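You operate a simulated robot arm through the tools that you are given. There is no shell and no other tool.

The job below is to be done with a simulated robot arm. You get a single attempt, and the scene is never put back.

## Task
Test-run the generator, leaving the shed on the mains.
Fine: at the generator panel red mushroom out, RESET, engine ON, START; once the main board's GEN lamp lights, STOP and engine OFF; leave SUPPLY and the breakers.

It is judged by the outcome, as a careful person would: the job done as asked, and still so three seconds after it is handed in. It fails if anything else is knocked over, pushed out of place, dropped, spilled or broken.

## Robot
A 6-joint arm with a fingered hand, fixed in place. Base frame: the origin is on the floor under the middle of its stand, x ahead of it, y to its left, z up. Units: cm, rad, N and s.
With the tool pointing down near the work surface it reaches from about 34 to 80 cm from the base axis. Its first joint turns from -2.007 to 2.007 rad. Payload 4 kg.
The TCP is the grasp point between the finger pads, 2.6 cm short of the fingertips. In the tool frame z runs along the fingers and y along their closing line. The gripper opens to 16.4 cm; its body begins 7.3 cm behind the TCP. The gripper is a hand of 5 fingers: y runs from the thumb to the fingers, the wrist lies at [0, 0, -23.9] in the tool frame, and closing takes about 1.5 s.
Orientation is that of the tool frame in the base frame, as [roll, pitch, yaw] about the fixed x, y, z axes, in that order (R = Rz(yaw) Ry(pitch) Rx(roll)). With the fingers straight down and closing along the base's y, the tool's x points along the base's -x, its y along +y and its z along -z.

## Interface
- The arm moves only by the tool jog_arm. Its argument "series" is a list of rows, each a list of 6 numbers: the shift along the tool's x, y, z in units of 20 mm (1.0 is 20 mm), then the turn, a rotation vector about the tool's x, y, z in units of 8 degrees (1.0 is 8 degrees). In form: [[dx, dy, dz, rx, ry, rz], ...]. A call has 1 to 20 rows; each row shifts and turns the commanded pose from where the row before left it, along the tool's axes as they then stand. "grip" is the finger opening in cm, from 0 to 16.4, set as the call begins (left out, the last holds). A call with a number of a shift or a turn outside -1 to 1 is refused whole. Each row takes 0.2 s and may step no farther than 5 cm and 0.15 rad from the row before; otherwise, or with a gripper value out of range, the whole call is refused. Where a pose cannot be reached the arm comes as near as it can. A force on the tool above 50 N (or 10 N above the force at the start of the call, whichever is more), or a blocked arm, ends the call early, and 0.2 s more pass. Each finger travels about 4.5 cm/s and halts on what it meets, pressing with about 23 N; the grip force reading is that of the motor and also rises with nothing between the fingers. The clock runs only during rows and for 0.2 s after the last one: add rows that do not move to give the fingers time. The reply holds the time, the measured pose of the TCP, the force on the tool along the base axes, the opening and the grip force, in the units named above and with some noise, with the torque about the TCP (base axes, N m) and any sound that the robot's microphone picked up.
- Cameras (640 x 400 px; columns grow to the right, rows downward): "scene" is fixed at [22.22, 49.94, 166.03]; the picture's right is [0.31, 0.95, 0.00], its down [0.94, -0.30, -0.14] and it looks along [-0.13, 0.04, -0.99] (base axes); focal length 214 px, centre (320, 200). "wrist" rides on the gripper at [5.1, -7, -9.3] in the tool frame; the picture's right is [0.81, 0.59, 0.00], its down [-0.43, 0.59, -0.68] and it looks along [-0.40, 0.55, 0.74] (tool axes); focal length 270 px, centre (320, 200).
- capture(camera): a new picture of that camera. It takes no simulated time.
- move_column(by): slides the trunk up (or, below 0, down) by that many cm; the arm rides with it, the base frame stays. It gives what a move gives, with no picture.
- set_fingers(finger1, finger2, finger3, finger4, thumb_bend): sets how far each is bent, from 0 (flat) to 1 (curled in); at 0.3 the hand is open as for a grip, at 0.7 the pads meet at the TCP. One left out holds its place. A second passes; each finger stops where it meets its share of the squeeze, and holds until it gets a number again. A gripper value or a shape takes the hand back. It gives what a move gives, with no picture; readings hold the bend of each and the force on the fingers (four entries, about 0 where the hand has none), thumb and palm.
- grasp_type(shape): the hand has 5 fingers and takes this shape, open, in about a second: jaw (thumb against the fingers, like two jaws); tri (thumb and two fingers); tip (a fingertip pinch); poke (one finger out to press); point (the index stretched); flat (the hand flat); cup (the hand cupped); fist (a fist). The gripper value then closes the fingers along that shape, each until it touches; the sizes above hold for jaw. It gives what a move gives, with no picture.
- probe_pixels(camera, pixels): for up to 12 pixels [column, row] of the newest picture of that camera ("zoom" is the newest enlarged one), the place [x, y, z] in the base frame of the surface seen there, good to about 0.2 cm. It takes no simulated time.
- inspect(camera, box): a new picture of the part [left, top, right, bottom] of that camera's present view, enlarged. It takes no simulated time.
- close_job(): hands the job in; it is judged then, once.

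Open the gripper and draw the arm clear of the work before you hand the job in, unless the task says otherwise.

The tools are called after "Emit:" as a command line: name --pt "numbers of a row" for each row, then --argument value for the rest, lists and objects as JSON in quotes. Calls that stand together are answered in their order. jog_arm: Moves the arm, as the interface text tells. Its arguments: {"type":"object","properties":{"series":{"type":"array","items":{"type":"array","items":{"type":"number"}}},"grip":{"type":"number"}},"required":["series"]} The other tools are called the same way: move_column (by) moves the trunk up or down; grasp_type (shape) gives the hand a shape; set_fingers (finger1, finger2, finger3, finger4, thumb_bend) moves the fingers one by one; capture (camera) takes a picture; probe_pixels (camera, pixels) gives the place of the surface under pixels of a picture; inspect (camera, box) takes an enlarged picture of a part of a camera's view; close_job () hands the job in.

At the start:

```text
clock: 0.0
eef_pos: [35.27, 33.17, 114.2]
tcp_rot: [3.141, 0.002, -3.141]
wrist_force: [0.1, 0.6, -0.2]
moment: [0.02, -0.02, -0.03]
gripper_width: 16.4
gripper_force: 0.1
shape: jaw
bend: [0.3, 0.3, 0.3, 0.3, 0.3]
finger forces: [0.0, 0.0, 0.1, 0.0, 0.0, 0.1]
trunk travel left (down, up): [-87.5, 11.5]
```

scene: 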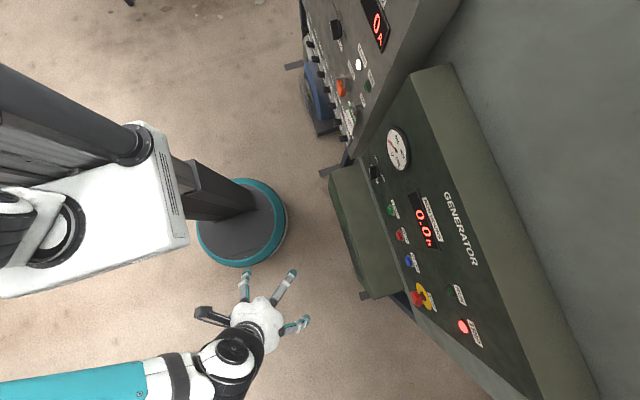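
wrist: 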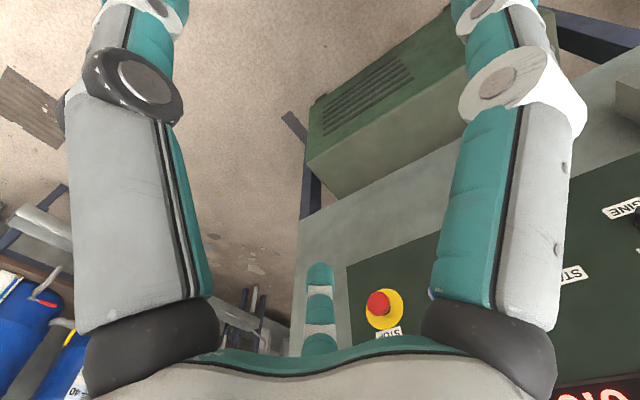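

The scene picture shows the generator panel around (420, 230) and the main board around (350, 70). I'll enlarge both to read the labels.

Emit:
inspect --camera "scene" --box '[350, 120, 510, 360]'

Emit:
inspect --camera "scene" --box '[290, 0, 430, 160]'

```text
1.67 times, centred on (430, 240) of scene
```

zoom: 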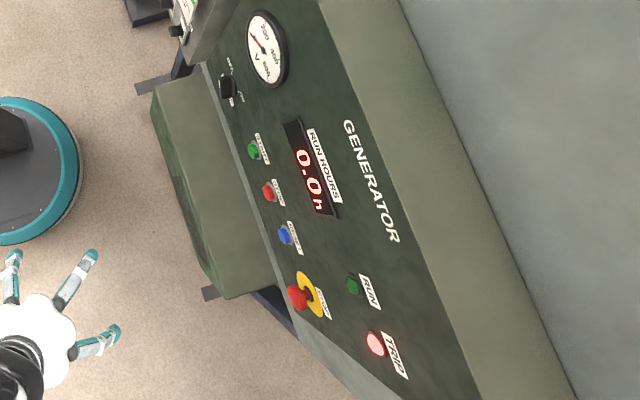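

```text
2.50 times, centred on (360, 80) of scene
```

zoom: 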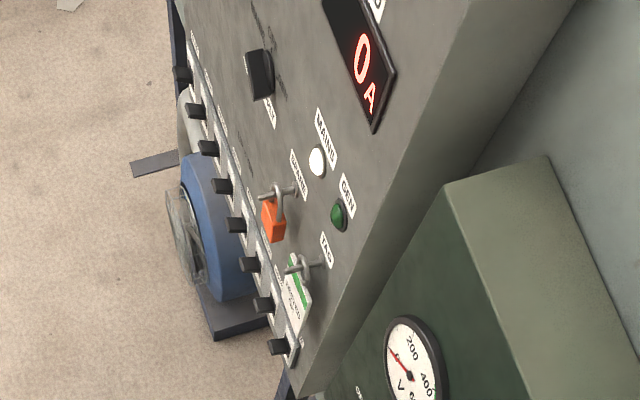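

The generator panel shows an engine switch, green, red and blue buttons, the mushroom, and RUN and TRIP lamps, with TRIP lit. I'll zoom in tighter and measure positions.

Emit:
inspect --camera "scene" --box '[360, 140, 440, 240]'

Emit:
probe_pixels --camera "zoom" --pixels '[[320, 200], [300, 150]]'

Emit:
probe_pixels --camera "scene" --pixels '[[376, 172], [391, 210], [401, 236], [408, 261], [418, 299], [425, 295], [450, 290], [463, 326], [395, 180], [410, 240], [440, 330], [455, 200]]'

```text
4.00 times, centred on (400, 190) of scene
```

zoom: 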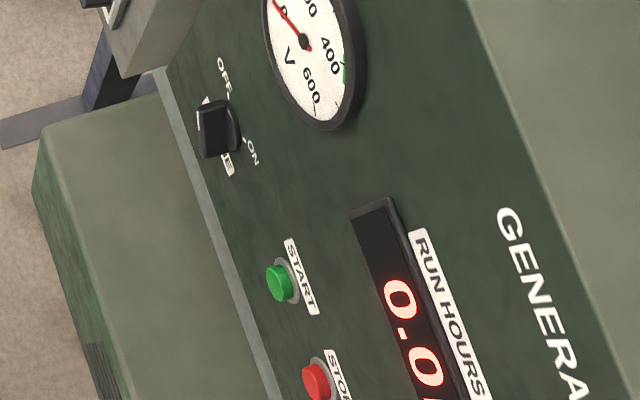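

```text
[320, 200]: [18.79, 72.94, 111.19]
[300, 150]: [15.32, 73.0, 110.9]
```

```text
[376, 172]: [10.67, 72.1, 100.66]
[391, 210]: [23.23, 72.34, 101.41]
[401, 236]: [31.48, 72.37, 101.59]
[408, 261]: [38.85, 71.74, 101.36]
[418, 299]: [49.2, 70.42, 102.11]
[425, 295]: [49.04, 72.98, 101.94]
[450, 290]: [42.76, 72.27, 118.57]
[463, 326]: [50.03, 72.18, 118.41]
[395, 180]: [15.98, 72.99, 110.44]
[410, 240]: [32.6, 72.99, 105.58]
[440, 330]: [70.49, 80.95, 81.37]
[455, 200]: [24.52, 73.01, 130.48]
```

The panel front is a vertical plane at y≈73, with the controls at z≈101. Next I'll check the protruding box below the panel and the nearby main board for clearance.

Emit:
probe_pixels --camera "scene" --pixels '[[350, 200], [335, 180], [380, 260], [375, 295], [352, 165], [356, 62], [341, 87], [368, 85], [349, 110], [344, 128], [440, 80], [385, 150]]'

Emit:
inspect --camera "scene" --box '[390, 240, 490, 350]'

Emit:
inspect --camera "scene" --box '[362, 155, 394, 185]'

```text
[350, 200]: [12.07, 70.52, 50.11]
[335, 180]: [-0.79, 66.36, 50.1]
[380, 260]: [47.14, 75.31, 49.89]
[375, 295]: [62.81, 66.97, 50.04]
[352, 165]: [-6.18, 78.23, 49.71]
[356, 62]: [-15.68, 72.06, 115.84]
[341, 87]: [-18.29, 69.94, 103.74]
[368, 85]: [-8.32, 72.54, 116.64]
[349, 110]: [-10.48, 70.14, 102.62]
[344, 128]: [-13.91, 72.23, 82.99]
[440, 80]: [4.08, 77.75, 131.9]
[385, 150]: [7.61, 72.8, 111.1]
```

```text
3.64 times, centred on (440, 295) of scene
```

zoom: 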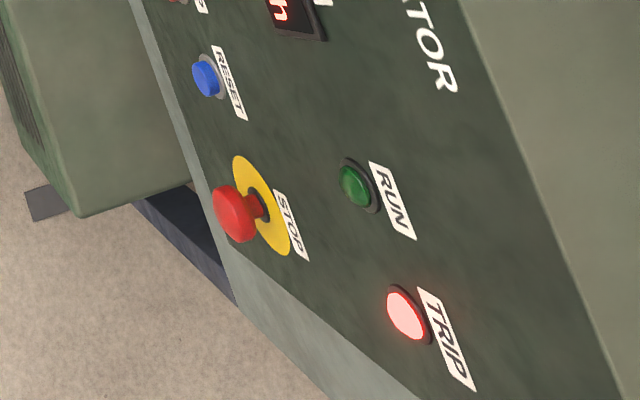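

```text
13.33 times, centred on (378, 170) of scene
```

zoom: 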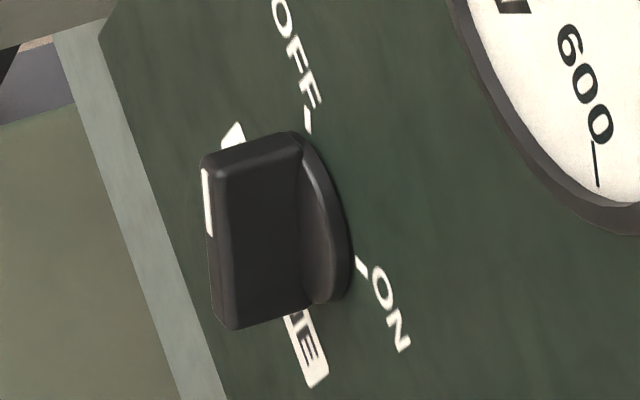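

The ENGINE knob's white mark points to OFF, and a bit of the mushroom's stem is visible. I'll enlarge the mushroom and buttons and probe how far they stand out.

Emit:
inspect --camera "scene" --box '[402, 275, 442, 320]'

Emit:
capture --camera "wrist"

Emit:
inspect --camera "wrist" --box '[340, 260, 440, 350]'

```text
8.89 times, centred on (422, 298) of scene
```

zoom: 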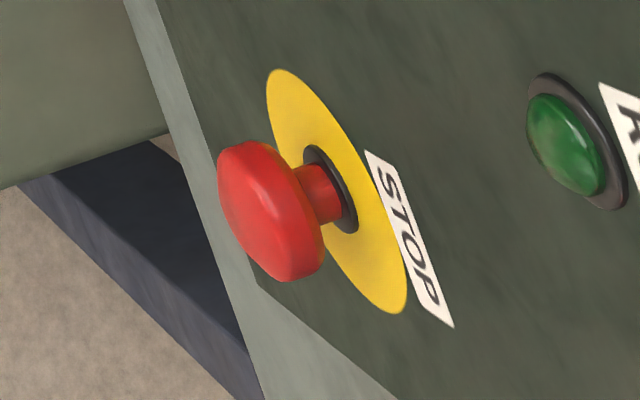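

```text
taken
```

wrist: 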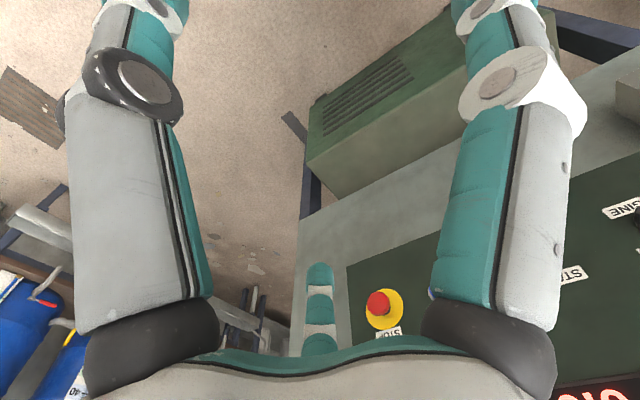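

```text
4.44 times, centred on (390, 305) of wrist
```

zoom: 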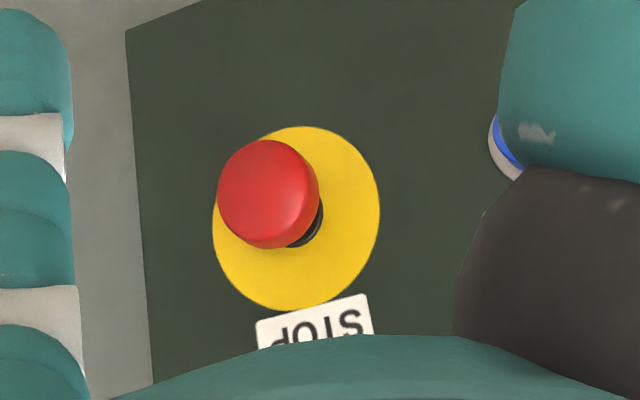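

In the wrist zoom the mushroom fills about (268,193). I'll probe its face and edges for its size and how far it stands out.

Emit:
probe_pixels --camera "zoom" --pixels '[[268, 193], [240, 165], [300, 175], [225, 195], [262, 236], [265, 148], [310, 205], [300, 235], [340, 200], [250, 270], [310, 300], [345, 325]]'

```text
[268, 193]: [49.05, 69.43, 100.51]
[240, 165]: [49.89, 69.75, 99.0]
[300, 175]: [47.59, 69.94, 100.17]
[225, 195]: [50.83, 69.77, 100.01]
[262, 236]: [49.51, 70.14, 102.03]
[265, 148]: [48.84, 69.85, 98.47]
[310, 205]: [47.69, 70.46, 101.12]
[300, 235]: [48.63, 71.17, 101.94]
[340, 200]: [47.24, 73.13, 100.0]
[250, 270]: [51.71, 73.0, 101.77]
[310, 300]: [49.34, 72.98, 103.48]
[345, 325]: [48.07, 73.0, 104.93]
```

The mushroom cap is centred near (49.0, 100.4) with its face at y≈69.4. I'll move 16 cm toward the panel, still well clear, then tilt the hand to point at it.

Emit:
jog_arm --pt "0 1 0 0 0 0" --pt "0 1 0 0 0 0" --pt "0 1 0 0 0 0" --pt "0 1 0 0 0 0" --pt "0 1 0 0 0 0" --pt "0 1 0 0 0 0" --pt "0 0 0 -1 0 0" --pt "0 0 0 -1 0 0" --pt "0 0 0 -1 0 0" --pt "0 0 0 -1 0 0" --pt "0 0 0 -1 0 0" --pt "0 0 0 -1 0 0" --pt "0 0 0 -1 0 0" --pt "0 0 0 -1 0 0" --pt "0 0 0 -1 0 0" --pt "0 0 0 -1 0 0" --pt "0 0 0 -1 0 0" --pt "0 0 0 -0.25 0 0"

Emit:
capture --camera "wrist"

Emit:
capture --camera "scene"

```text
clock: 3.8
eef_pos: [36.97, 46.62, 115.77]
tcp_rot: [1.631, 0.002, 3.14]
wrist_force: [-0.4, -0.2, 0.4]
moment: [-0.02, -0.01, 0.0]
gripper_width: 16.4
gripper_force: 0.0
shape: jaw
bend: [0.3, 0.3, 0.3, 0.3, 0.3]
finger forces: [0.0, 0.0, 0.2, 0.0, 0.1, 0.1]
out of reach, approached as far as the arm can: row 17, 18
trunk travel left (down, up): [-87.5, 11.5]
```

```text
taken
```

wrist: 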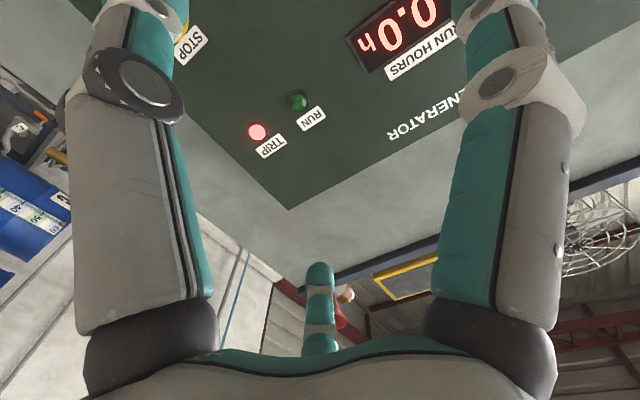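

```text
taken
```

scene: 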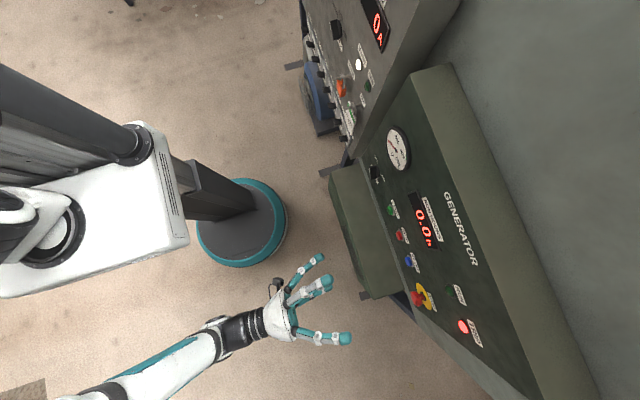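

The last rows ran out of reach, and the hand now points almost straight at the panel. I'll probe the arm's own links to see the shoulder and elbow heights before choosing a trunk height.

Emit:
probe_pixels --camera "scene" --pixels '[[45, 235], [120, 200], [20, 80], [140, 370], [215, 340], [245, 325], [280, 310], [345, 338], [20, 200], [322, 285], [317, 258], [275, 287]]'

```text
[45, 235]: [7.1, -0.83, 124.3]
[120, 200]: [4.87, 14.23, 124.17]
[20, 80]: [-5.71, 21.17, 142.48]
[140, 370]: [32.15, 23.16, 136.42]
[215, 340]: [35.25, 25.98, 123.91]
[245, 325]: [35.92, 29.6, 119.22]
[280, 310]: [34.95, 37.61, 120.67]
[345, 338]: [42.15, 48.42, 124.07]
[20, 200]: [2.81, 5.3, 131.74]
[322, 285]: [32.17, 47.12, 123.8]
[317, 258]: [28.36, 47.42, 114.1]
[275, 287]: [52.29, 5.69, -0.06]
```

The shoulder is at about z 130 and the wrist sits near (36, 23, 116). I'll move out in front of the mushroom, staying about 15 cm off, which should bring the pose back in reach.

Emit:
jog_arm --pt "-0.75 -0.96 0.4 0 0 0" --pt "-0.75 -0.96 0.4 0 0 0" --pt "-0.75 -0.96 0.4 0 0 0" --pt "-0.75 -0.96 0.4 0 0 0" --pt "-0.75 -0.96 0.4 0 0 0" --pt "-0.75 -0.96 0.4 0 0 0" --pt "-0.75 -0.96 0.4 0 0 0" --pt "-0.75 -0.96 0.4 0 0 0" --pt "0 0 0 0 0 0"

Emit:
capture --camera "wrist"

Emit:
capture --camera "scene"

```text
clock: 5.8
eef_pos: [49.22, 52.27, 100.16]
tcp_rot: [1.635, 0.004, -3.14]
wrist_force: [0.3, 0.3, 0.4]
moment: [-0.03, 0.0, -0.01]
gripper_width: 16.39
gripper_force: 0.0
shape: jaw
bend: [0.3, 0.3, 0.3, 0.3, 0.3]
finger forces: [0.1, 0.0, 0.0, 0.1, 0.0, 0.1]
trunk travel left (down, up): [-87.5, 11.5]
```

```text
taken
```

wrist: 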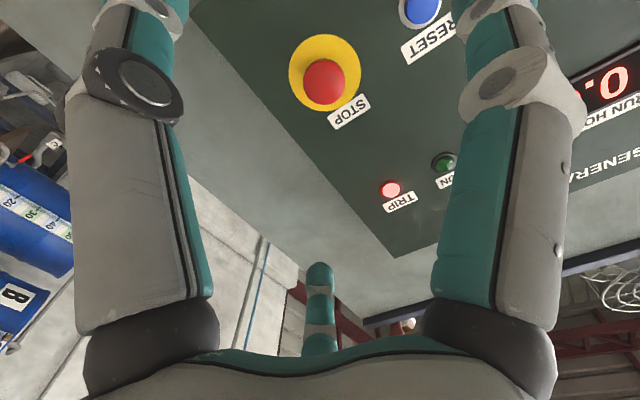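

```text
taken
```

scene: 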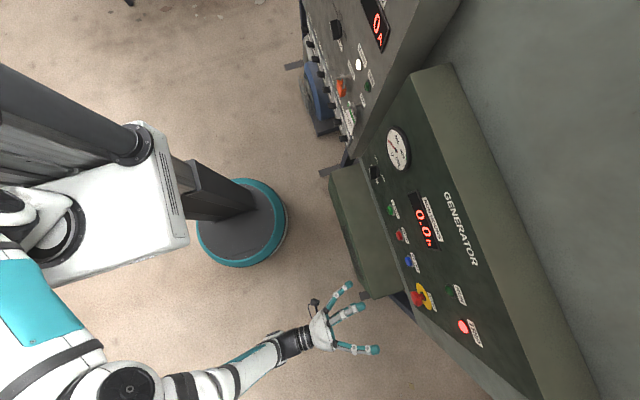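

The camera shows the mushroom at (323, 82) and RESET at (420, 8), and the tool is about 3.7° off. I'll correct the tilt and narrow the fingers to 7 cm, so they don't sweep the RESET button.

Emit:
jog_arm --pt "0 0 0 -0.46 0 0" --pt "0 0 0 0 0 0" --pt "0 0 0 0 0 0" --pt "0 0 0 0 0 0" --pt "0 0 0 0 0 0" --pt "0 0 0 0 0 0" --pt "0 0 0 0 0 0" --grip 7

Emit:
capture --camera "wrist"

Emit:
inspect --camera "scene" --box '[290, 240, 450, 380]'

```text
clock: 7.4
eef_pos: [49.21, 52.26, 100.19]
tcp_rot: [1.572, 0.004, -3.141]
wrist_force: [-0.9, 0.6, 1.0]
moment: [-0.01, -0.01, 0.01]
gripper_width: 7.03
gripper_force: 0.0
shape: jaw
bend: [0.4, 0.4, 0.4, 0.4, 0.7]
finger forces: [0.0, 0.0, 0.0, 0.0, 0.0, 0.0]
trunk travel left (down, up): [-87.5, 11.5]
```

```text
taken
```

wrist: 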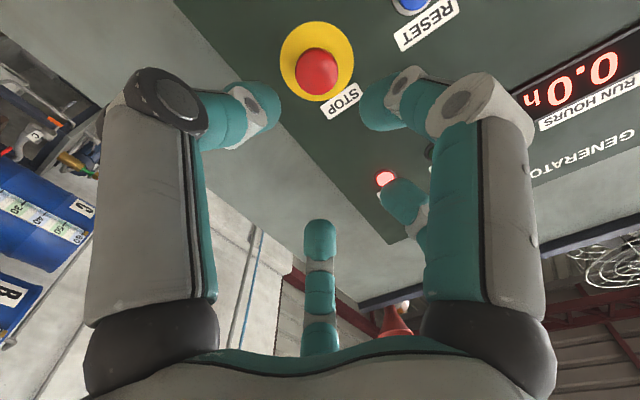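

```text
2.86 times, centred on (370, 310) of scene
```

zoom: 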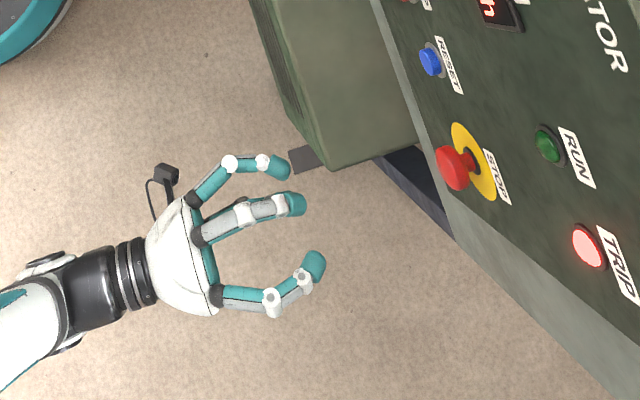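

The five fingers sit in a ring of about 4.5 cm around the TCP, centred on the mushroom line at x 49.2, z 100.2. I'll advance 14.4 cm and look before closing.

Emit:
jog_arm --pt "0 0 1 0 0 0" --pt "0 0 1 0 0 0" --pt "0 0 1 0 0 0" --pt "0 0 1 0 0 0" --pt "0 0 1 0 0 0" --pt "0 0 1 0 0 0" --pt "0 0 0.7 0 0 0" --pt "0 0 0.5 0 0 0" --pt "0 0 0 0 0 0"

Emit:
capture --camera "wrist"

Emit:
inspect --camera "scene" --box '[340, 230, 480, 350]'

```text
clock: 9.4
eef_pos: [48.93, 66.5, 100.13]
tcp_rot: [1.569, 0.001, 3.14]
wrist_force: [-0.7, 0.6, 0.0]
moment: [-0.01, -0.01, -0.02]
gripper_width: 7.02
gripper_force: 0.1
shape: jaw
bend: [0.4, 0.4, 0.4, 0.4, 0.7]
finger forces: [0.0, 0.1, 0.0, 0.1, 0.1, 0.0]
trunk travel left (down, up): [-87.5, 11.5]
```

```text
taken
```

wrist: 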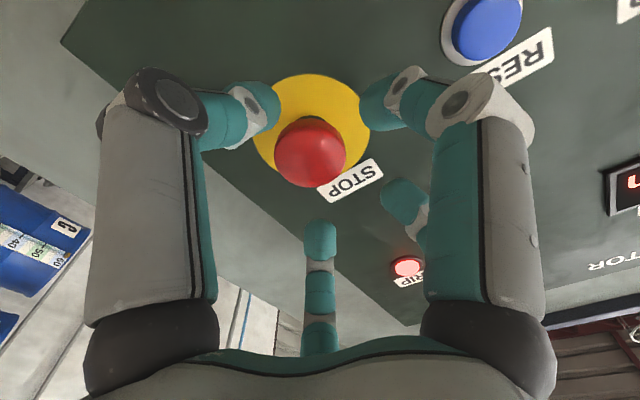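

```text
3.33 times, centred on (410, 290) of scene
```

zoom: 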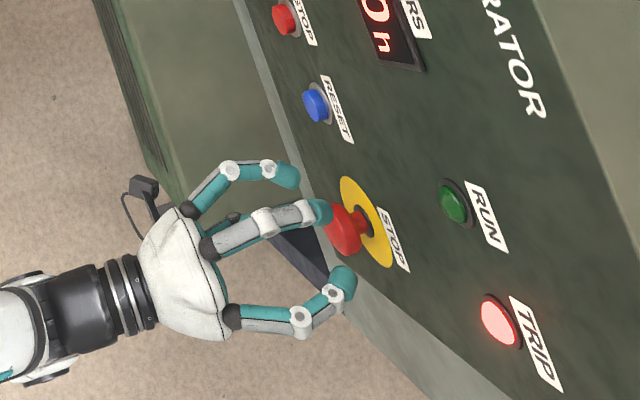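

The mushroom lies between the fingers. I'll measure how far the fingertips and cap are from the panel.

Emit:
probe_pixels --camera "zoom" --pixels '[[322, 210], [345, 272], [350, 285], [292, 175], [340, 230], [365, 228]]'

Emit:
probe_pixels --camera "wrist" --pixels '[[310, 155], [290, 130], [270, 105], [375, 105], [400, 200], [320, 240], [340, 130], [280, 160]]'

```text
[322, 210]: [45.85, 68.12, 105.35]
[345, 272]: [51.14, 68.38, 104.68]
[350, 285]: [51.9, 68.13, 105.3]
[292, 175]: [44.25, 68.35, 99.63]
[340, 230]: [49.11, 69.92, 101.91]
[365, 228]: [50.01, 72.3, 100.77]
```

```text
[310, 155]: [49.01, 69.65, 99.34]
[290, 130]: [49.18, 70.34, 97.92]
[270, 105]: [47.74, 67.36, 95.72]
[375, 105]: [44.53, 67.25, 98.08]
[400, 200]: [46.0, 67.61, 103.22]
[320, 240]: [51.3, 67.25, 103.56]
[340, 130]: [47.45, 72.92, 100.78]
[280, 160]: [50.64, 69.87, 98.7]
```

Fingertips are at y≈69, about 2.5 cm beyond the TCP. I'll advance 2.6 cm so the pads overlap the cap, still short of the panel, then close.

Emit:
jog_arm --pt "0 0 0.5 0 0 0" --pt "0 0 0.5 0 0 0" --pt "0 0 0.3 0 0 0" --pt "0 0 0 0 0 0"

Emit:
jog_arm --pt "0 0 0 0 0 0" --pt "0 0 0 0 0 0" --pt "0 0 0 0 0 0" --pt "0 0 0 0 0 0" --pt "0 0 0 0 0 0" --pt "0 0 0 0 0 0" --grip 0

Emit:
capture --camera "wrist"

Emit:
inspect --camera "scene" --box '[380, 250, 480, 340]'

```text
clock: 10.4
eef_pos: [48.87, 69.01, 100.17]
tcp_rot: [1.571, 0.002, 3.139]
wrist_force: [0.0, -0.3, 0.4]
moment: [-0.02, 0.01, 0.0]
gripper_width: 7.04
gripper_force: 0.1
shape: jaw
bend: [0.4, 0.4, 0.4, 0.4, 0.7]
finger forces: [0.0, 0.0, 0.0, 0.0, 0.1, 0.1]
trunk travel left (down, up): [-87.5, 11.5]
```

```text
clock: 11.8
eef_pos: [48.83, 69.15, 100.29]
tcp_rot: [1.57, 0.004, 3.141]
wrist_force: [-2.5, 0.9, -0.3]
moment: [0.03, 0.08, -0.04]
gripper_width: 3.65
gripper_force: 22.8
shape: jaw
bend: [0.77, 0.78, 0.52, 0.47, 0.7]
finger forces: [19.8, 19.2, 20.5, 20.9, 20.2, 0.0]
trunk travel left (down, up): [-87.5, 11.5]
```

```text
taken
```

wrist: 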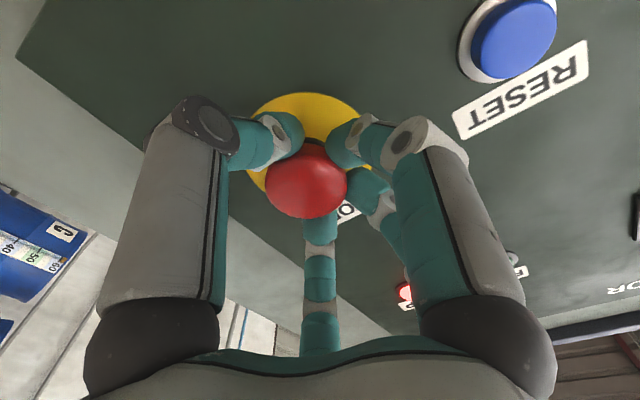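

```text
4.44 times, centred on (430, 295) of scene
```

zoom: 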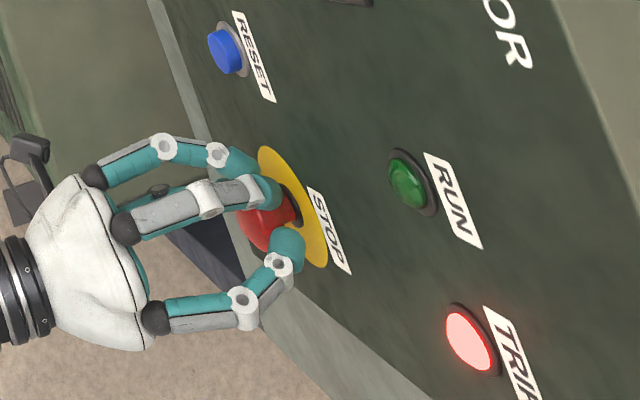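

All five fingers hold the cap at about 20 N each. I'll pull back gently in small steps and watch the force along y.

Emit:
jog_arm --pt "0 0 -0.1 0 0 0" --pt "0 0 -0.1 0 0 0" --pt "0 0 0 0 0 0"

Emit:
inspect --camera "scene" --box '[380, 250, 480, 340]'

```text
clock: 12.6
eef_pos: [48.86, 68.72, 100.19]
tcp_rot: [1.569, 0.002, 3.14]
wrist_force: [-3.5, 2.3, 1.7]
moment: [0.01, 0.06, 0.05]
gripper_width: 3.62
gripper_force: 23.3
shape: jaw
bend: [0.77, 0.78, 0.52, 0.48, 0.7]
finger forces: [20.0, 20.2, 20.9, 20.8, 20.1, 0.0]
trunk travel left (down, up): [-87.5, 11.5]
heard: click
```

```text
4.44 times, centred on (430, 295) of scene
```

zoom: 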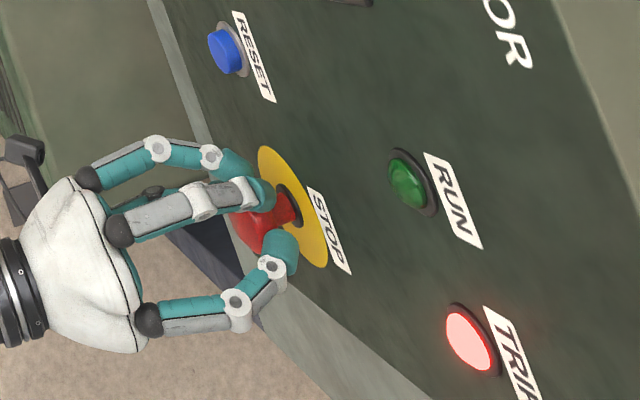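

A click sounded and the force stayed low, so the mushroom came out. I'll pull another 2 mm to check for the end stop.

Emit:
jog_arm --pt "0 0 -0.1 0 0 0" --pt "0 0 0 0 0 0"

Emit:
jog_arm --pt "0 0 0 0 0 0" --pt "0 0 0 0 0 0" --pt "0 0 0 0 0 0" --pt "0 0 0 0 0 0" --pt "0 0 0 0 0 0" --grip 8

Emit:
capture --camera "wrist"

```text
clock: 13.2
eef_pos: [48.86, 68.56, 100.25]
tcp_rot: [1.57, 0.002, 3.141]
wrist_force: [-6.8, 1.5, 0.1]
moment: [0.03, 0.13, 0.07]
gripper_width: 3.63
gripper_force: 23.2
shape: jaw
bend: [0.77, 0.77, 0.52, 0.48, 0.7]
finger forces: [20.9, 20.9, 20.5, 20.5, 20.9, 0.0]
trunk travel left (down, up): [-87.5, 11.5]
```

```text
clock: 14.4
eef_pos: [49.04, 68.49, 100.26]
tcp_rot: [1.571, 0.003, 3.14]
wrist_force: [-0.7, 0.6, -0.4]
moment: [0.0, 0.01, 0.0]
gripper_width: 7.97
gripper_force: 0.1
shape: jaw
bend: [0.38, 0.38, 0.38, 0.38, 0.7]
finger forces: [0.0, 0.1, 0.0, 0.0, 0.1, 0.1]
trunk travel left (down, up): [-87.5, 11.5]
```

```text
taken
```

wrist: 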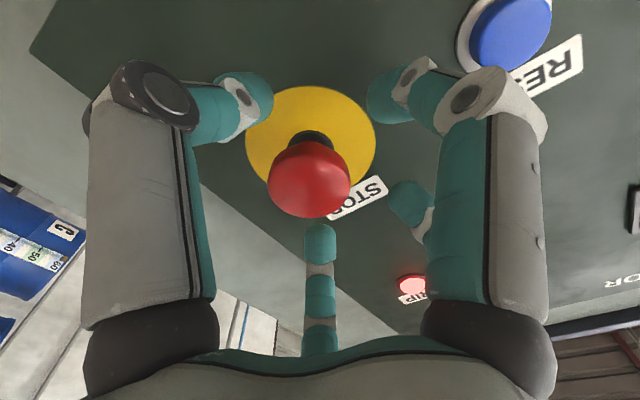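

The hand has let go. I'll probe the cap face to see whether it stands out further than before (it was at y≈69.4).

Emit:
probe_pixels --camera "wrist" --pixels '[[310, 180], [310, 195], [300, 165], [312, 138]]'

Emit:
inspect --camera "scene" --box '[380, 250, 480, 340]'

```text
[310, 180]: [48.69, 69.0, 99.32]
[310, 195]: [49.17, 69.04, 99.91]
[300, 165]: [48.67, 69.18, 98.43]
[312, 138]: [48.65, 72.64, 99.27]
```

```text
4.44 times, centred on (430, 295) of scene
```

zoom: 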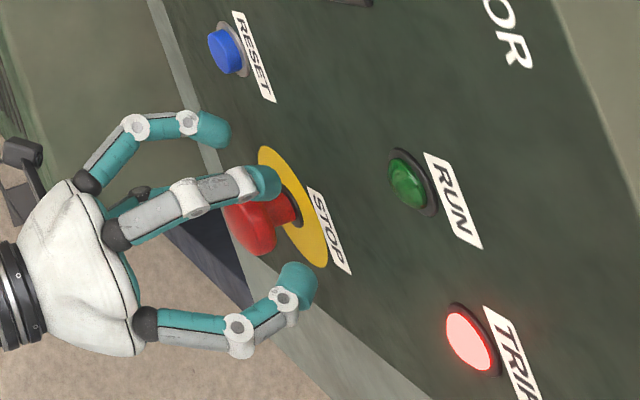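

The cap is now at y≈69.0, about 0.5 cm further out, so the mushroom is released. I'll back straight out 10 cm and take the poke shape for the buttons.

Emit:
jog_arm --pt "0 0 -0.5 0 0 0" --pt "0 0 -1 0 0 0" --pt "0 0 -1 0 0 0" --pt "0 0 -1 0 0 0" --pt "0 0 -1 0 0 0" --pt "0 0 -1 0 0 0"

Emit:
grasp_type --shape "poke"

Emit:
capture --camera "wrist"

Emit:
inspect --camera "scene" --box '[300, 200, 480, 350]'

```text
clock: 15.8
eef_pos: [48.91, 57.57, 100.18]
tcp_rot: [1.569, 0.004, 3.141]
wrist_force: [0.4, 0.2, 0.8]
moment: [-0.01, 0.03, -0.01]
gripper_width: 7.95
gripper_force: 0.0
shape: jaw
bend: [0.38, 0.38, 0.38, 0.38, 0.7]
finger forces: [0.0, 0.0, 0.0, 0.0, 0.0, 0.0]
trunk travel left (down, up): [-87.5, 11.5]
```

```text
clock: 16.7
eef_pos: [48.88, 57.64, 100.09]
tcp_rot: [1.569, 0.003, 3.14]
wrist_force: [0.8, 0.3, 0.2]
moment: [0.03, -0.02, 0.0]
gripper_width: 0.02
gripper_force: 0.2
shape: poke
bend: [1.0, 1.0, 1.0, 1.0, 0.83]
finger forces: [0.0, 0.0, 0.0, 0.1, 0.1, 0.0]
trunk travel left (down, up): [-87.5, 11.5]
```

```text
taken
```

wrist: 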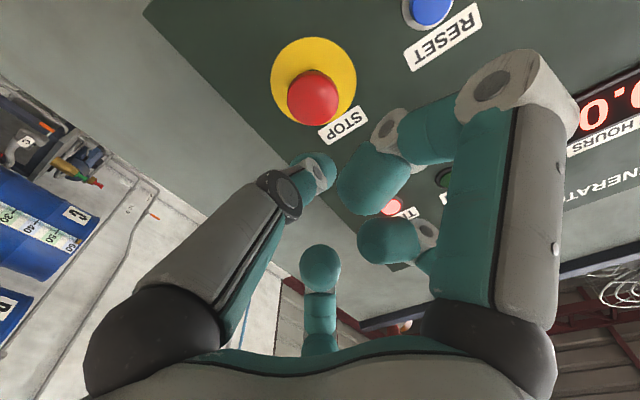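

```text
2.67 times, centred on (390, 275) of scene
```

zoom: 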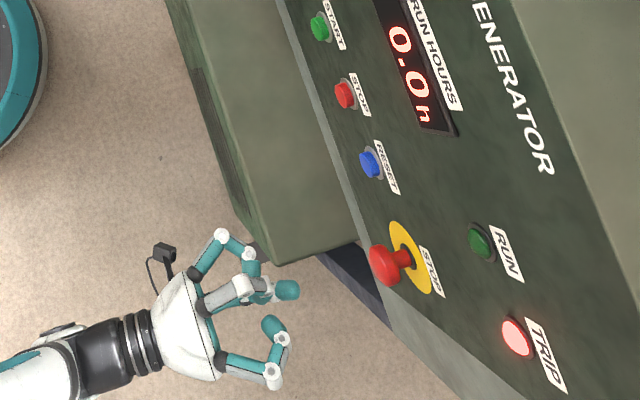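

The reading says bend 1.0 on all fingers, but the picture at (285, 290) doesn't show a clear outstretched finger. The shape may still be settling, so I'll wait a second and look again.

Emit:
jog_arm --pt "0 0 0 0 0 0" --pt "0 0 0 0 0 0" --pt "0 0 0 0 0 0" --pt "0 0 0 0 0 0" --pt "0 0 0 0 0 0"

Emit:
capture --camera "wrist"

Emit:
inspect --camera "scene" --box '[320, 260, 440, 360]'

```text
clock: 17.9
eef_pos: [48.93, 57.67, 100.04]
tcp_rot: [1.568, 0.004, 3.141]
wrist_force: [0.0, 0.7, -0.4]
moment: [-0.02, 0.03, 0.02]
gripper_width: 0.0
gripper_force: 0.1
shape: poke
bend: [1.0, 1.0, 1.0, 1.0, 0.83]
finger forces: [0.1, 0.0, 0.0, 0.0, 0.1, 0.0]
trunk travel left (down, up): [-87.5, 11.5]
```

```text
taken
```

wrist: 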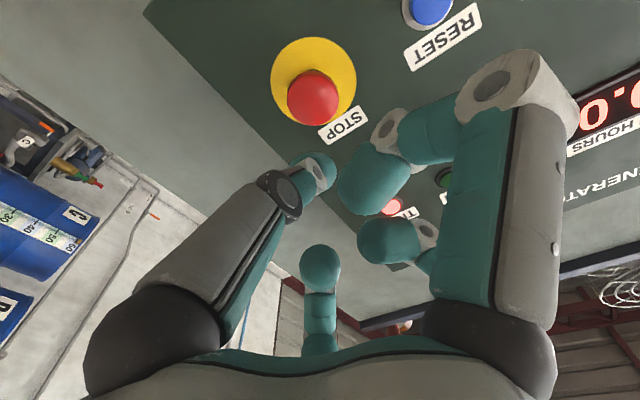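

```text
4.00 times, centred on (380, 310) of scene
```

zoom: 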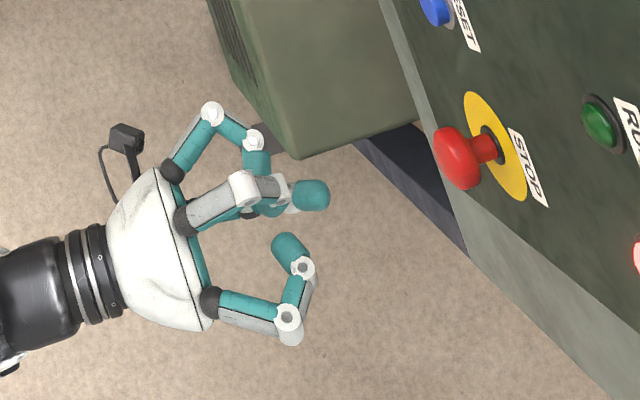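

The poke finger is the tip at zoom (318, 195). I'll measure how far it leads the others.

Emit:
probe_pixels --camera "zoom" --pixels '[[322, 195], [310, 190], [285, 245], [300, 240], [262, 165], [255, 205], [280, 320], [212, 115]]'

Emit:
probe_pixels --camera "wrist" --pixels '[[320, 170], [370, 185], [385, 240], [320, 265], [440, 130], [280, 195]]'

```text
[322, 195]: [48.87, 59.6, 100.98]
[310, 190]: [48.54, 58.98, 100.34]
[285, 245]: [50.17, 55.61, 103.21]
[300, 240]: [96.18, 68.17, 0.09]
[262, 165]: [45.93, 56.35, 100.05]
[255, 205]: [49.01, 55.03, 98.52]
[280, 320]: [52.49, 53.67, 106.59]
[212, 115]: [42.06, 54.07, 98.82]
```

```text
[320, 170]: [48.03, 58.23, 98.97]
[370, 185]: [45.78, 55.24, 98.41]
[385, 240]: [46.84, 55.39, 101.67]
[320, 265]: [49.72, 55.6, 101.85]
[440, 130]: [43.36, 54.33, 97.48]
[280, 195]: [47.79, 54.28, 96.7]
```

The poking tip is about at (48.8, 60, 100.3), on the tool axis and roughly 4 cm ahead of the other fingers. I'll shift 10 cm left in front of RESET and measure it from closer.

Emit:
jog_arm --pt "1 0 0 0 0 0" --pt "1 0 0 0 0 0" --pt "1 0 0 0 0 0" --pt "1 0 0 0 0 0" --pt "1 0 0 0 0 0" --pt "0 0 0 0 0 0"

Emit:
capture --camera "wrist"

Emit:
capture --camera "scene"

Emit:
inspect --camera "scene" --box '[340, 200, 480, 320]'

```text
clock: 19.3
eef_pos: [39.13, 58.04, 100.19]
tcp_rot: [1.581, 0.005, 3.14]
wrist_force: [0.2, 0.4, -0.2]
moment: [-0.01, 0.02, 0.01]
gripper_width: 0.02
gripper_force: 0.1
shape: poke
bend: [1.0, 1.0, 1.0, 1.0, 0.83]
finger forces: [0.1, 0.0, 0.0, 0.0, 0.0, 0.0]
out of reach, approached as far as the arm can: row 5
trunk travel left (down, up): [-87.5, 11.5]
```

```text
taken
```

wrist: 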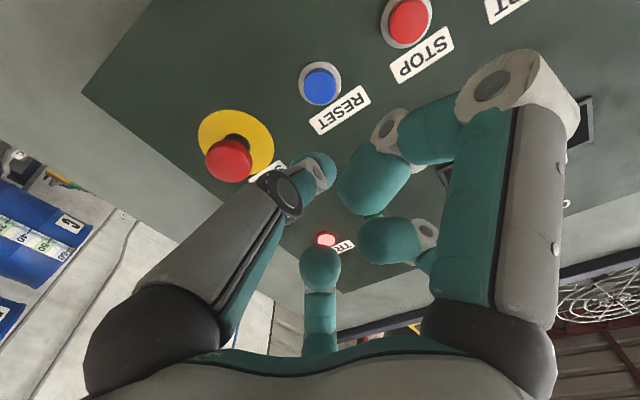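

```text
taken
```

scene: 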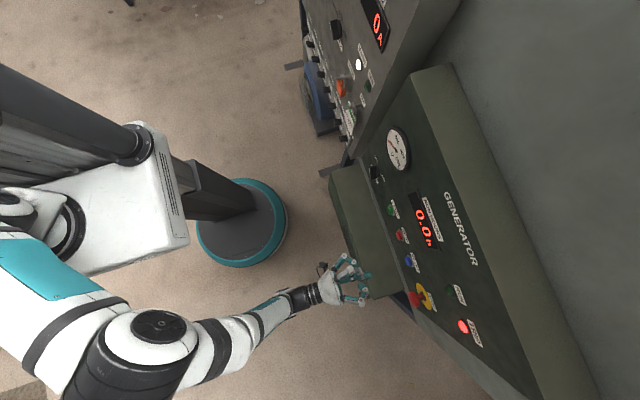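

```text
3.33 times, centred on (410, 260) of scene
```

zoom: 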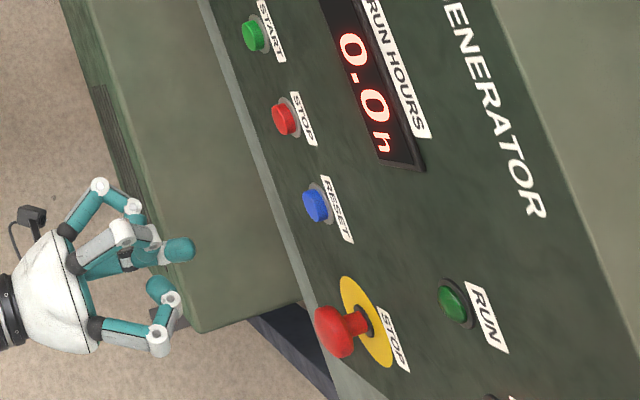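

RESET is at (320, 85) and STOP at (408, 20) in the wrist view, and the last row hit a reach limit. I'll probe the arm's links to understand the limit before choosing a trunk height.

Emit:
probe_pixels --camera "scene" --pixels '[[155, 325], [90, 355], [60, 275], [210, 350], [255, 320], [300, 297], [328, 290], [55, 235], [20, 205], [110, 330], [195, 375], [15, 240]]'

Emit:
probe_pixels --camera "wrist" --pixels '[[320, 85], [305, 85], [320, 100], [335, 85], [320, 70], [408, 20], [395, 20], [420, 20], [408, 35]]'

```text
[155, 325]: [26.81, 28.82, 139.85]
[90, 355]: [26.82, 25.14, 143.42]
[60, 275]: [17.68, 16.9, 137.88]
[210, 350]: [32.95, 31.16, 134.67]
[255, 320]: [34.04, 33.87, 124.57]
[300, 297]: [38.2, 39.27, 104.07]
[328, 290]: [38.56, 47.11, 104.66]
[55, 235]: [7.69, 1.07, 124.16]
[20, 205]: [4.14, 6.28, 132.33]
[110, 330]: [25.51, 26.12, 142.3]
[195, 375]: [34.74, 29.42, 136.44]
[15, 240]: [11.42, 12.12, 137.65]
```

```text
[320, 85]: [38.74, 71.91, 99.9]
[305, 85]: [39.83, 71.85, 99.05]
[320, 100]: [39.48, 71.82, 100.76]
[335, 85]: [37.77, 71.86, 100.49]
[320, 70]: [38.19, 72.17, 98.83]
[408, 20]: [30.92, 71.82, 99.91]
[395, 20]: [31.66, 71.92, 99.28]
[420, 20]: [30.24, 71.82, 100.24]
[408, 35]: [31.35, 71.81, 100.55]
```

RESET's centre is about (38.8, 100.0) with its face at y≈71.85. It's directly ahead, so I'll advance to about 0.7 cm short of it and check the alignment.

Emit:
jog_arm --pt "0.08 0 1 0 0 0" --pt "0.07 0 1 -0.07 0 0" --pt "0 0 1 0 0 0" --pt "0 0 1 0 0 0" --pt "0 0 0.8 0 0 0" --pt "0 0 0.4 0 0 0" --pt "0 0 0 0 0 0"

Emit:
capture --camera "wrist"

Emit:
inspect --camera "scene" --box '[370, 220, 450, 300]'

```text
clock: 20.9
eef_pos: [38.94, 68.47, 100.16]
tcp_rot: [1.561, 0.001, 3.139]
wrist_force: [-0.5, 0.3, 0.3]
moment: [0.04, 0.02, 0.0]
gripper_width: 0.01
gripper_force: 0.1
shape: poke
bend: [1.0, 1.0, 1.0, 1.0, 0.83]
finger forces: [0.0, 0.0, 0.1, 0.1, 0.0, 0.2]
trunk travel left (down, up): [-87.5, 11.5]
```

```text
taken
```

wrist: 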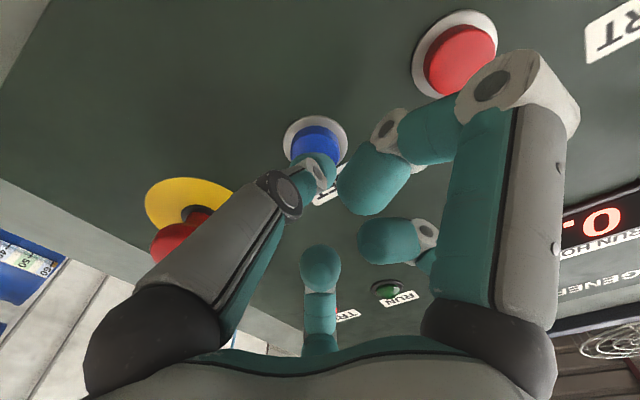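

```text
5.00 times, centred on (410, 260) of scene
```

zoom: 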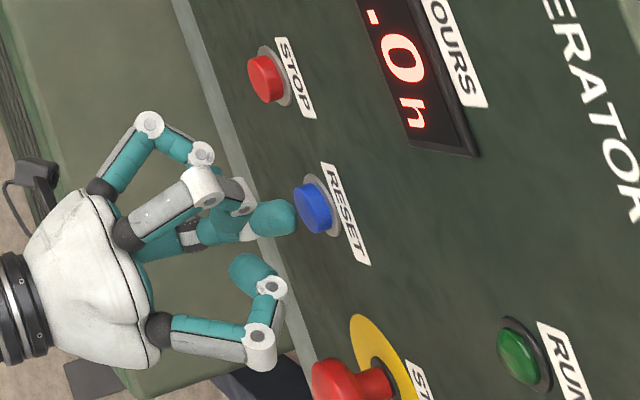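

The fingertip at zoom (285, 218) is just off the blue button, lined up. I'll press in small steps.

Emit:
jog_arm --pt "0 0 0.15 0 0 0" --pt "0 0 0.15 0 0 0" --pt "0 0 0.15 0 0 0" --pt "0 0 0.1 0 0 0"

Emit:
inspect --camera "scene" --box '[370, 220, 490, 340]'

```text
clock: 21.9
eef_pos: [39.03, 69.42, 100.44]
tcp_rot: [1.559, 0.003, -3.141]
wrist_force: [0.0, -2.2, -0.3]
moment: [0.01, 0.01, 0.01]
gripper_width: 0.0
gripper_force: 0.0
shape: poke
bend: [1.0, 1.0, 1.0, 1.0, 0.83]
finger forces: [0.1, 0.0, 0.0, 0.0, 1.6, 0.0]
trunk travel left (down, up): [-87.5, 11.5]
heard: click
```

```text
3.33 times, centred on (430, 280) of scene
```

zoom: 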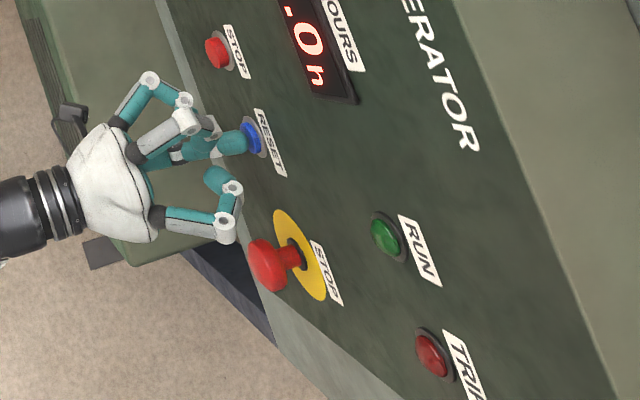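

RESET clicked and the TRIP lamp at (432, 352) has gone dark. I'll back off 8 cm, then move up and left toward the ENGINE knob, so that lowering the trunk afterwards brings the hand level with more reach.

Emit:
jog_arm --pt "0 0 -0.5 0 0 0" --pt "0 0 -1 0 0 0" --pt "0 0 -1 0 0 0" --pt "0 0 -1 0 0 0" --pt "0 0 -0.5 0 0 0" --pt "0 1 0 0 0 0" --pt "0 1 0 0 0 0" --pt "0 1 0 0 0 0" --pt "0 1 0 0 0 0" --pt "0 1 0 0 0 0" --pt "0 1 0 0 0 0" --pt "0 1 0 0 0 0" --pt "0 1 0 0 0 0" --pt "0 1 0 0 0 0" --pt "0 1 0 0 0 0" --pt "0 1 0 0 0 0" --pt "0 1 0 0 0 0"

Emit:
inspect --camera "scene" --box '[300, 20, 460, 140]'

```text
clock: 25.5
eef_pos: [38.66, 61.08, 124.43]
tcp_rot: [1.561, 0.004, -3.141]
wrist_force: [-0.3, 0.2, 0.2]
moment: [-0.01, -0.01, -0.01]
gripper_width: 0.01
gripper_force: 0.0
shape: poke
bend: [1.0, 1.0, 1.0, 1.0, 0.83]
finger forces: [0.0, 0.1, 0.0, 0.0, 0.0, 0.0]
trunk travel left (down, up): [-87.5, 11.5]
```

```text
3.33 times, centred on (380, 80) of scene
```

zoom: 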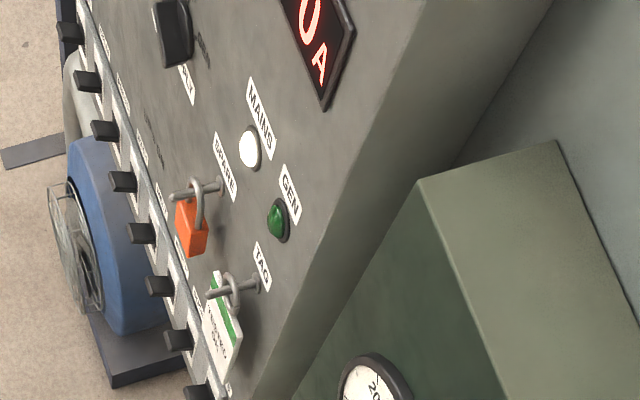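

The hand is at z 124 and the GEN lamp at zoom (278, 220) is dark, with MAINS lit. I'll slide left in front of the ENGINE knob, keeping the fingertip more than 8 cm from the panel.

Emit:
jog_arm --pt "1 0 0 0 0 0" --pt "1 0 0 0 0 0" --pt "1 0 0 0 0 0" --pt "1 0 0 0 0 0" --pt "1 0 0 0 0 0" --pt "1 0 0 0 0 0" --pt "1 0 0 0 0 0" --pt "1 0 0 0 0 0" --pt "1 0 0 0 0 0" --pt "1 0 0 0 0 0" --pt "1 0 0 0 0 0" --pt "0 0 0 0 0 0"

Emit:
capture --camera "scene"

Emit:
capture --camera "wrist"

```text
clock: 28.1
eef_pos: [18.68, 61.88, 125.21]
tcp_rot: [1.565, -0.013, -3.133]
wrist_force: [0.2, -0.4, -0.5]
moment: [-0.01, 0.0, 0.06]
gripper_width: 0.0
gripper_force: 0.0
shape: poke
bend: [1.0, 1.0, 1.0, 1.0, 0.83]
finger forces: [0.1, 0.1, 0.0, 0.0, 0.1, 0.1]
out of reach, approached as far as the arm can: row 10, 11
trunk travel left (down, up): [-87.5, 11.5]
```

```text
taken
```

scene: 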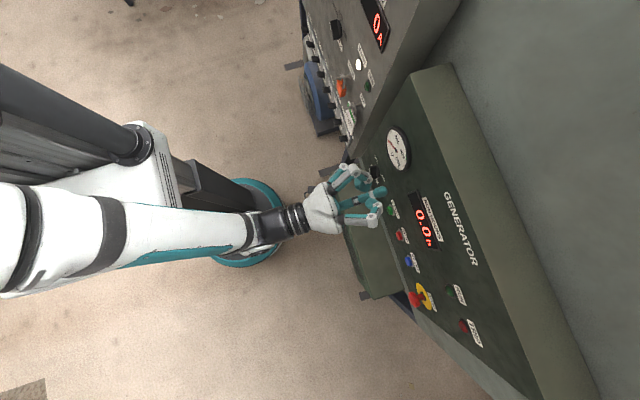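

```text
taken
```

wrist: 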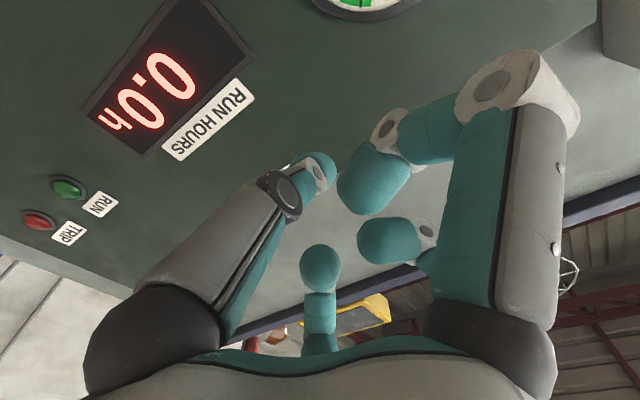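

The limit here is being too close to the base; further forward it eases. I'll lower the trunk 24 cm, which brings the hand to z≈101 with nothing beneath it above z 50.

Emit:
move_column --by -12

Emit:
move_column --by -12

Emit:
capture --camera "scene"

Emit:
capture --camera "wrist"

```text
clock: 29.6
eef_pos: [18.8, 61.81, 113.44]
tcp_rot: [1.565, -0.014, -3.132]
wrist_force: [-0.4, 0.0, 0.4]
moment: [0.0, -0.02, 0.01]
gripper_width: 0.0
gripper_force: 0.1
shape: poke
bend: [1.0, 1.0, 1.0, 1.0, 0.83]
finger forces: [0.1, 0.0, 0.0, 0.1, 0.1, 0.1]
trunk travel left (down, up): [-75.5, 23.5]
```

```text
clock: 31.1
eef_pos: [18.7, 61.93, 101.33]
tcp_rot: [1.563, -0.012, -3.133]
wrist_force: [0.4, 0.1, 0.0]
moment: [-0.01, 0.02, -0.01]
gripper_width: 0.0
gripper_force: 0.2
shape: poke
bend: [1.0, 1.0, 1.0, 1.0, 0.83]
finger forces: [0.0, 0.1, 0.0, 0.0, 0.0, 0.0]
trunk travel left (down, up): [-63.5, 35.5]
```

```text
taken
```

scene: 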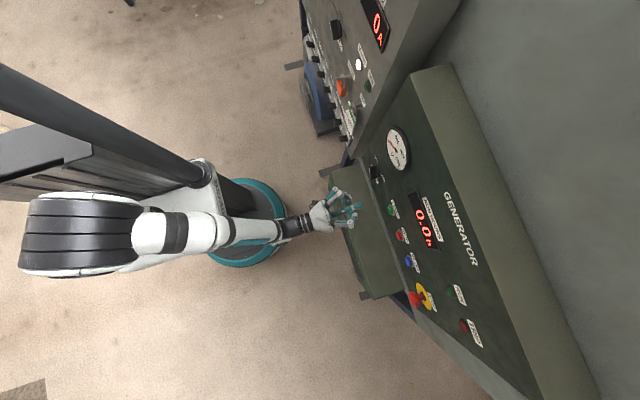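

```text
taken
```

wrist: 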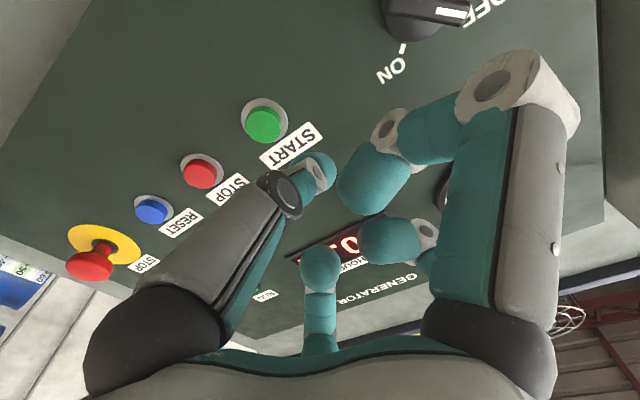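

The knob is at (425, 15) in the wrist view, with its white mark towards OFF. I'll probe START, STOP, and the knob with its ON/OFF ticks.

Emit:
inspect --camera "wrist" --box '[340, 0, 540, 100]'

Emit:
probe_pixels --camera "wrist" --pixels '[[264, 125], [250, 125], [278, 125], [264, 140], [264, 112], [199, 174], [404, 48], [455, 12], [425, 15], [400, 20], [440, 5]]'

```text
3.20 times, centred on (440, 50) of wrist
```

zoom: 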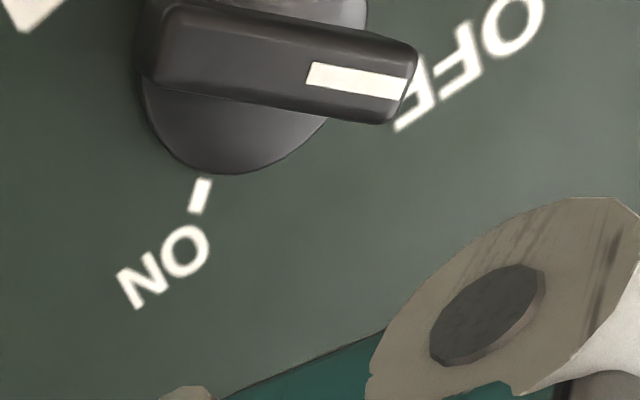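

```text
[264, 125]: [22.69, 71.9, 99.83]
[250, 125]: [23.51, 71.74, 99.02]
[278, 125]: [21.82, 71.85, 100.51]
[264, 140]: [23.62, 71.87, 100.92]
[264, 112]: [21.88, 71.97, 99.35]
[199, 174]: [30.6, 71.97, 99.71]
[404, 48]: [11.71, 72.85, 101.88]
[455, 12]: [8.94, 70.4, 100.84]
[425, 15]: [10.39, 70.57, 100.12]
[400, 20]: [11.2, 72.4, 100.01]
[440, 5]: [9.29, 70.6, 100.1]
```

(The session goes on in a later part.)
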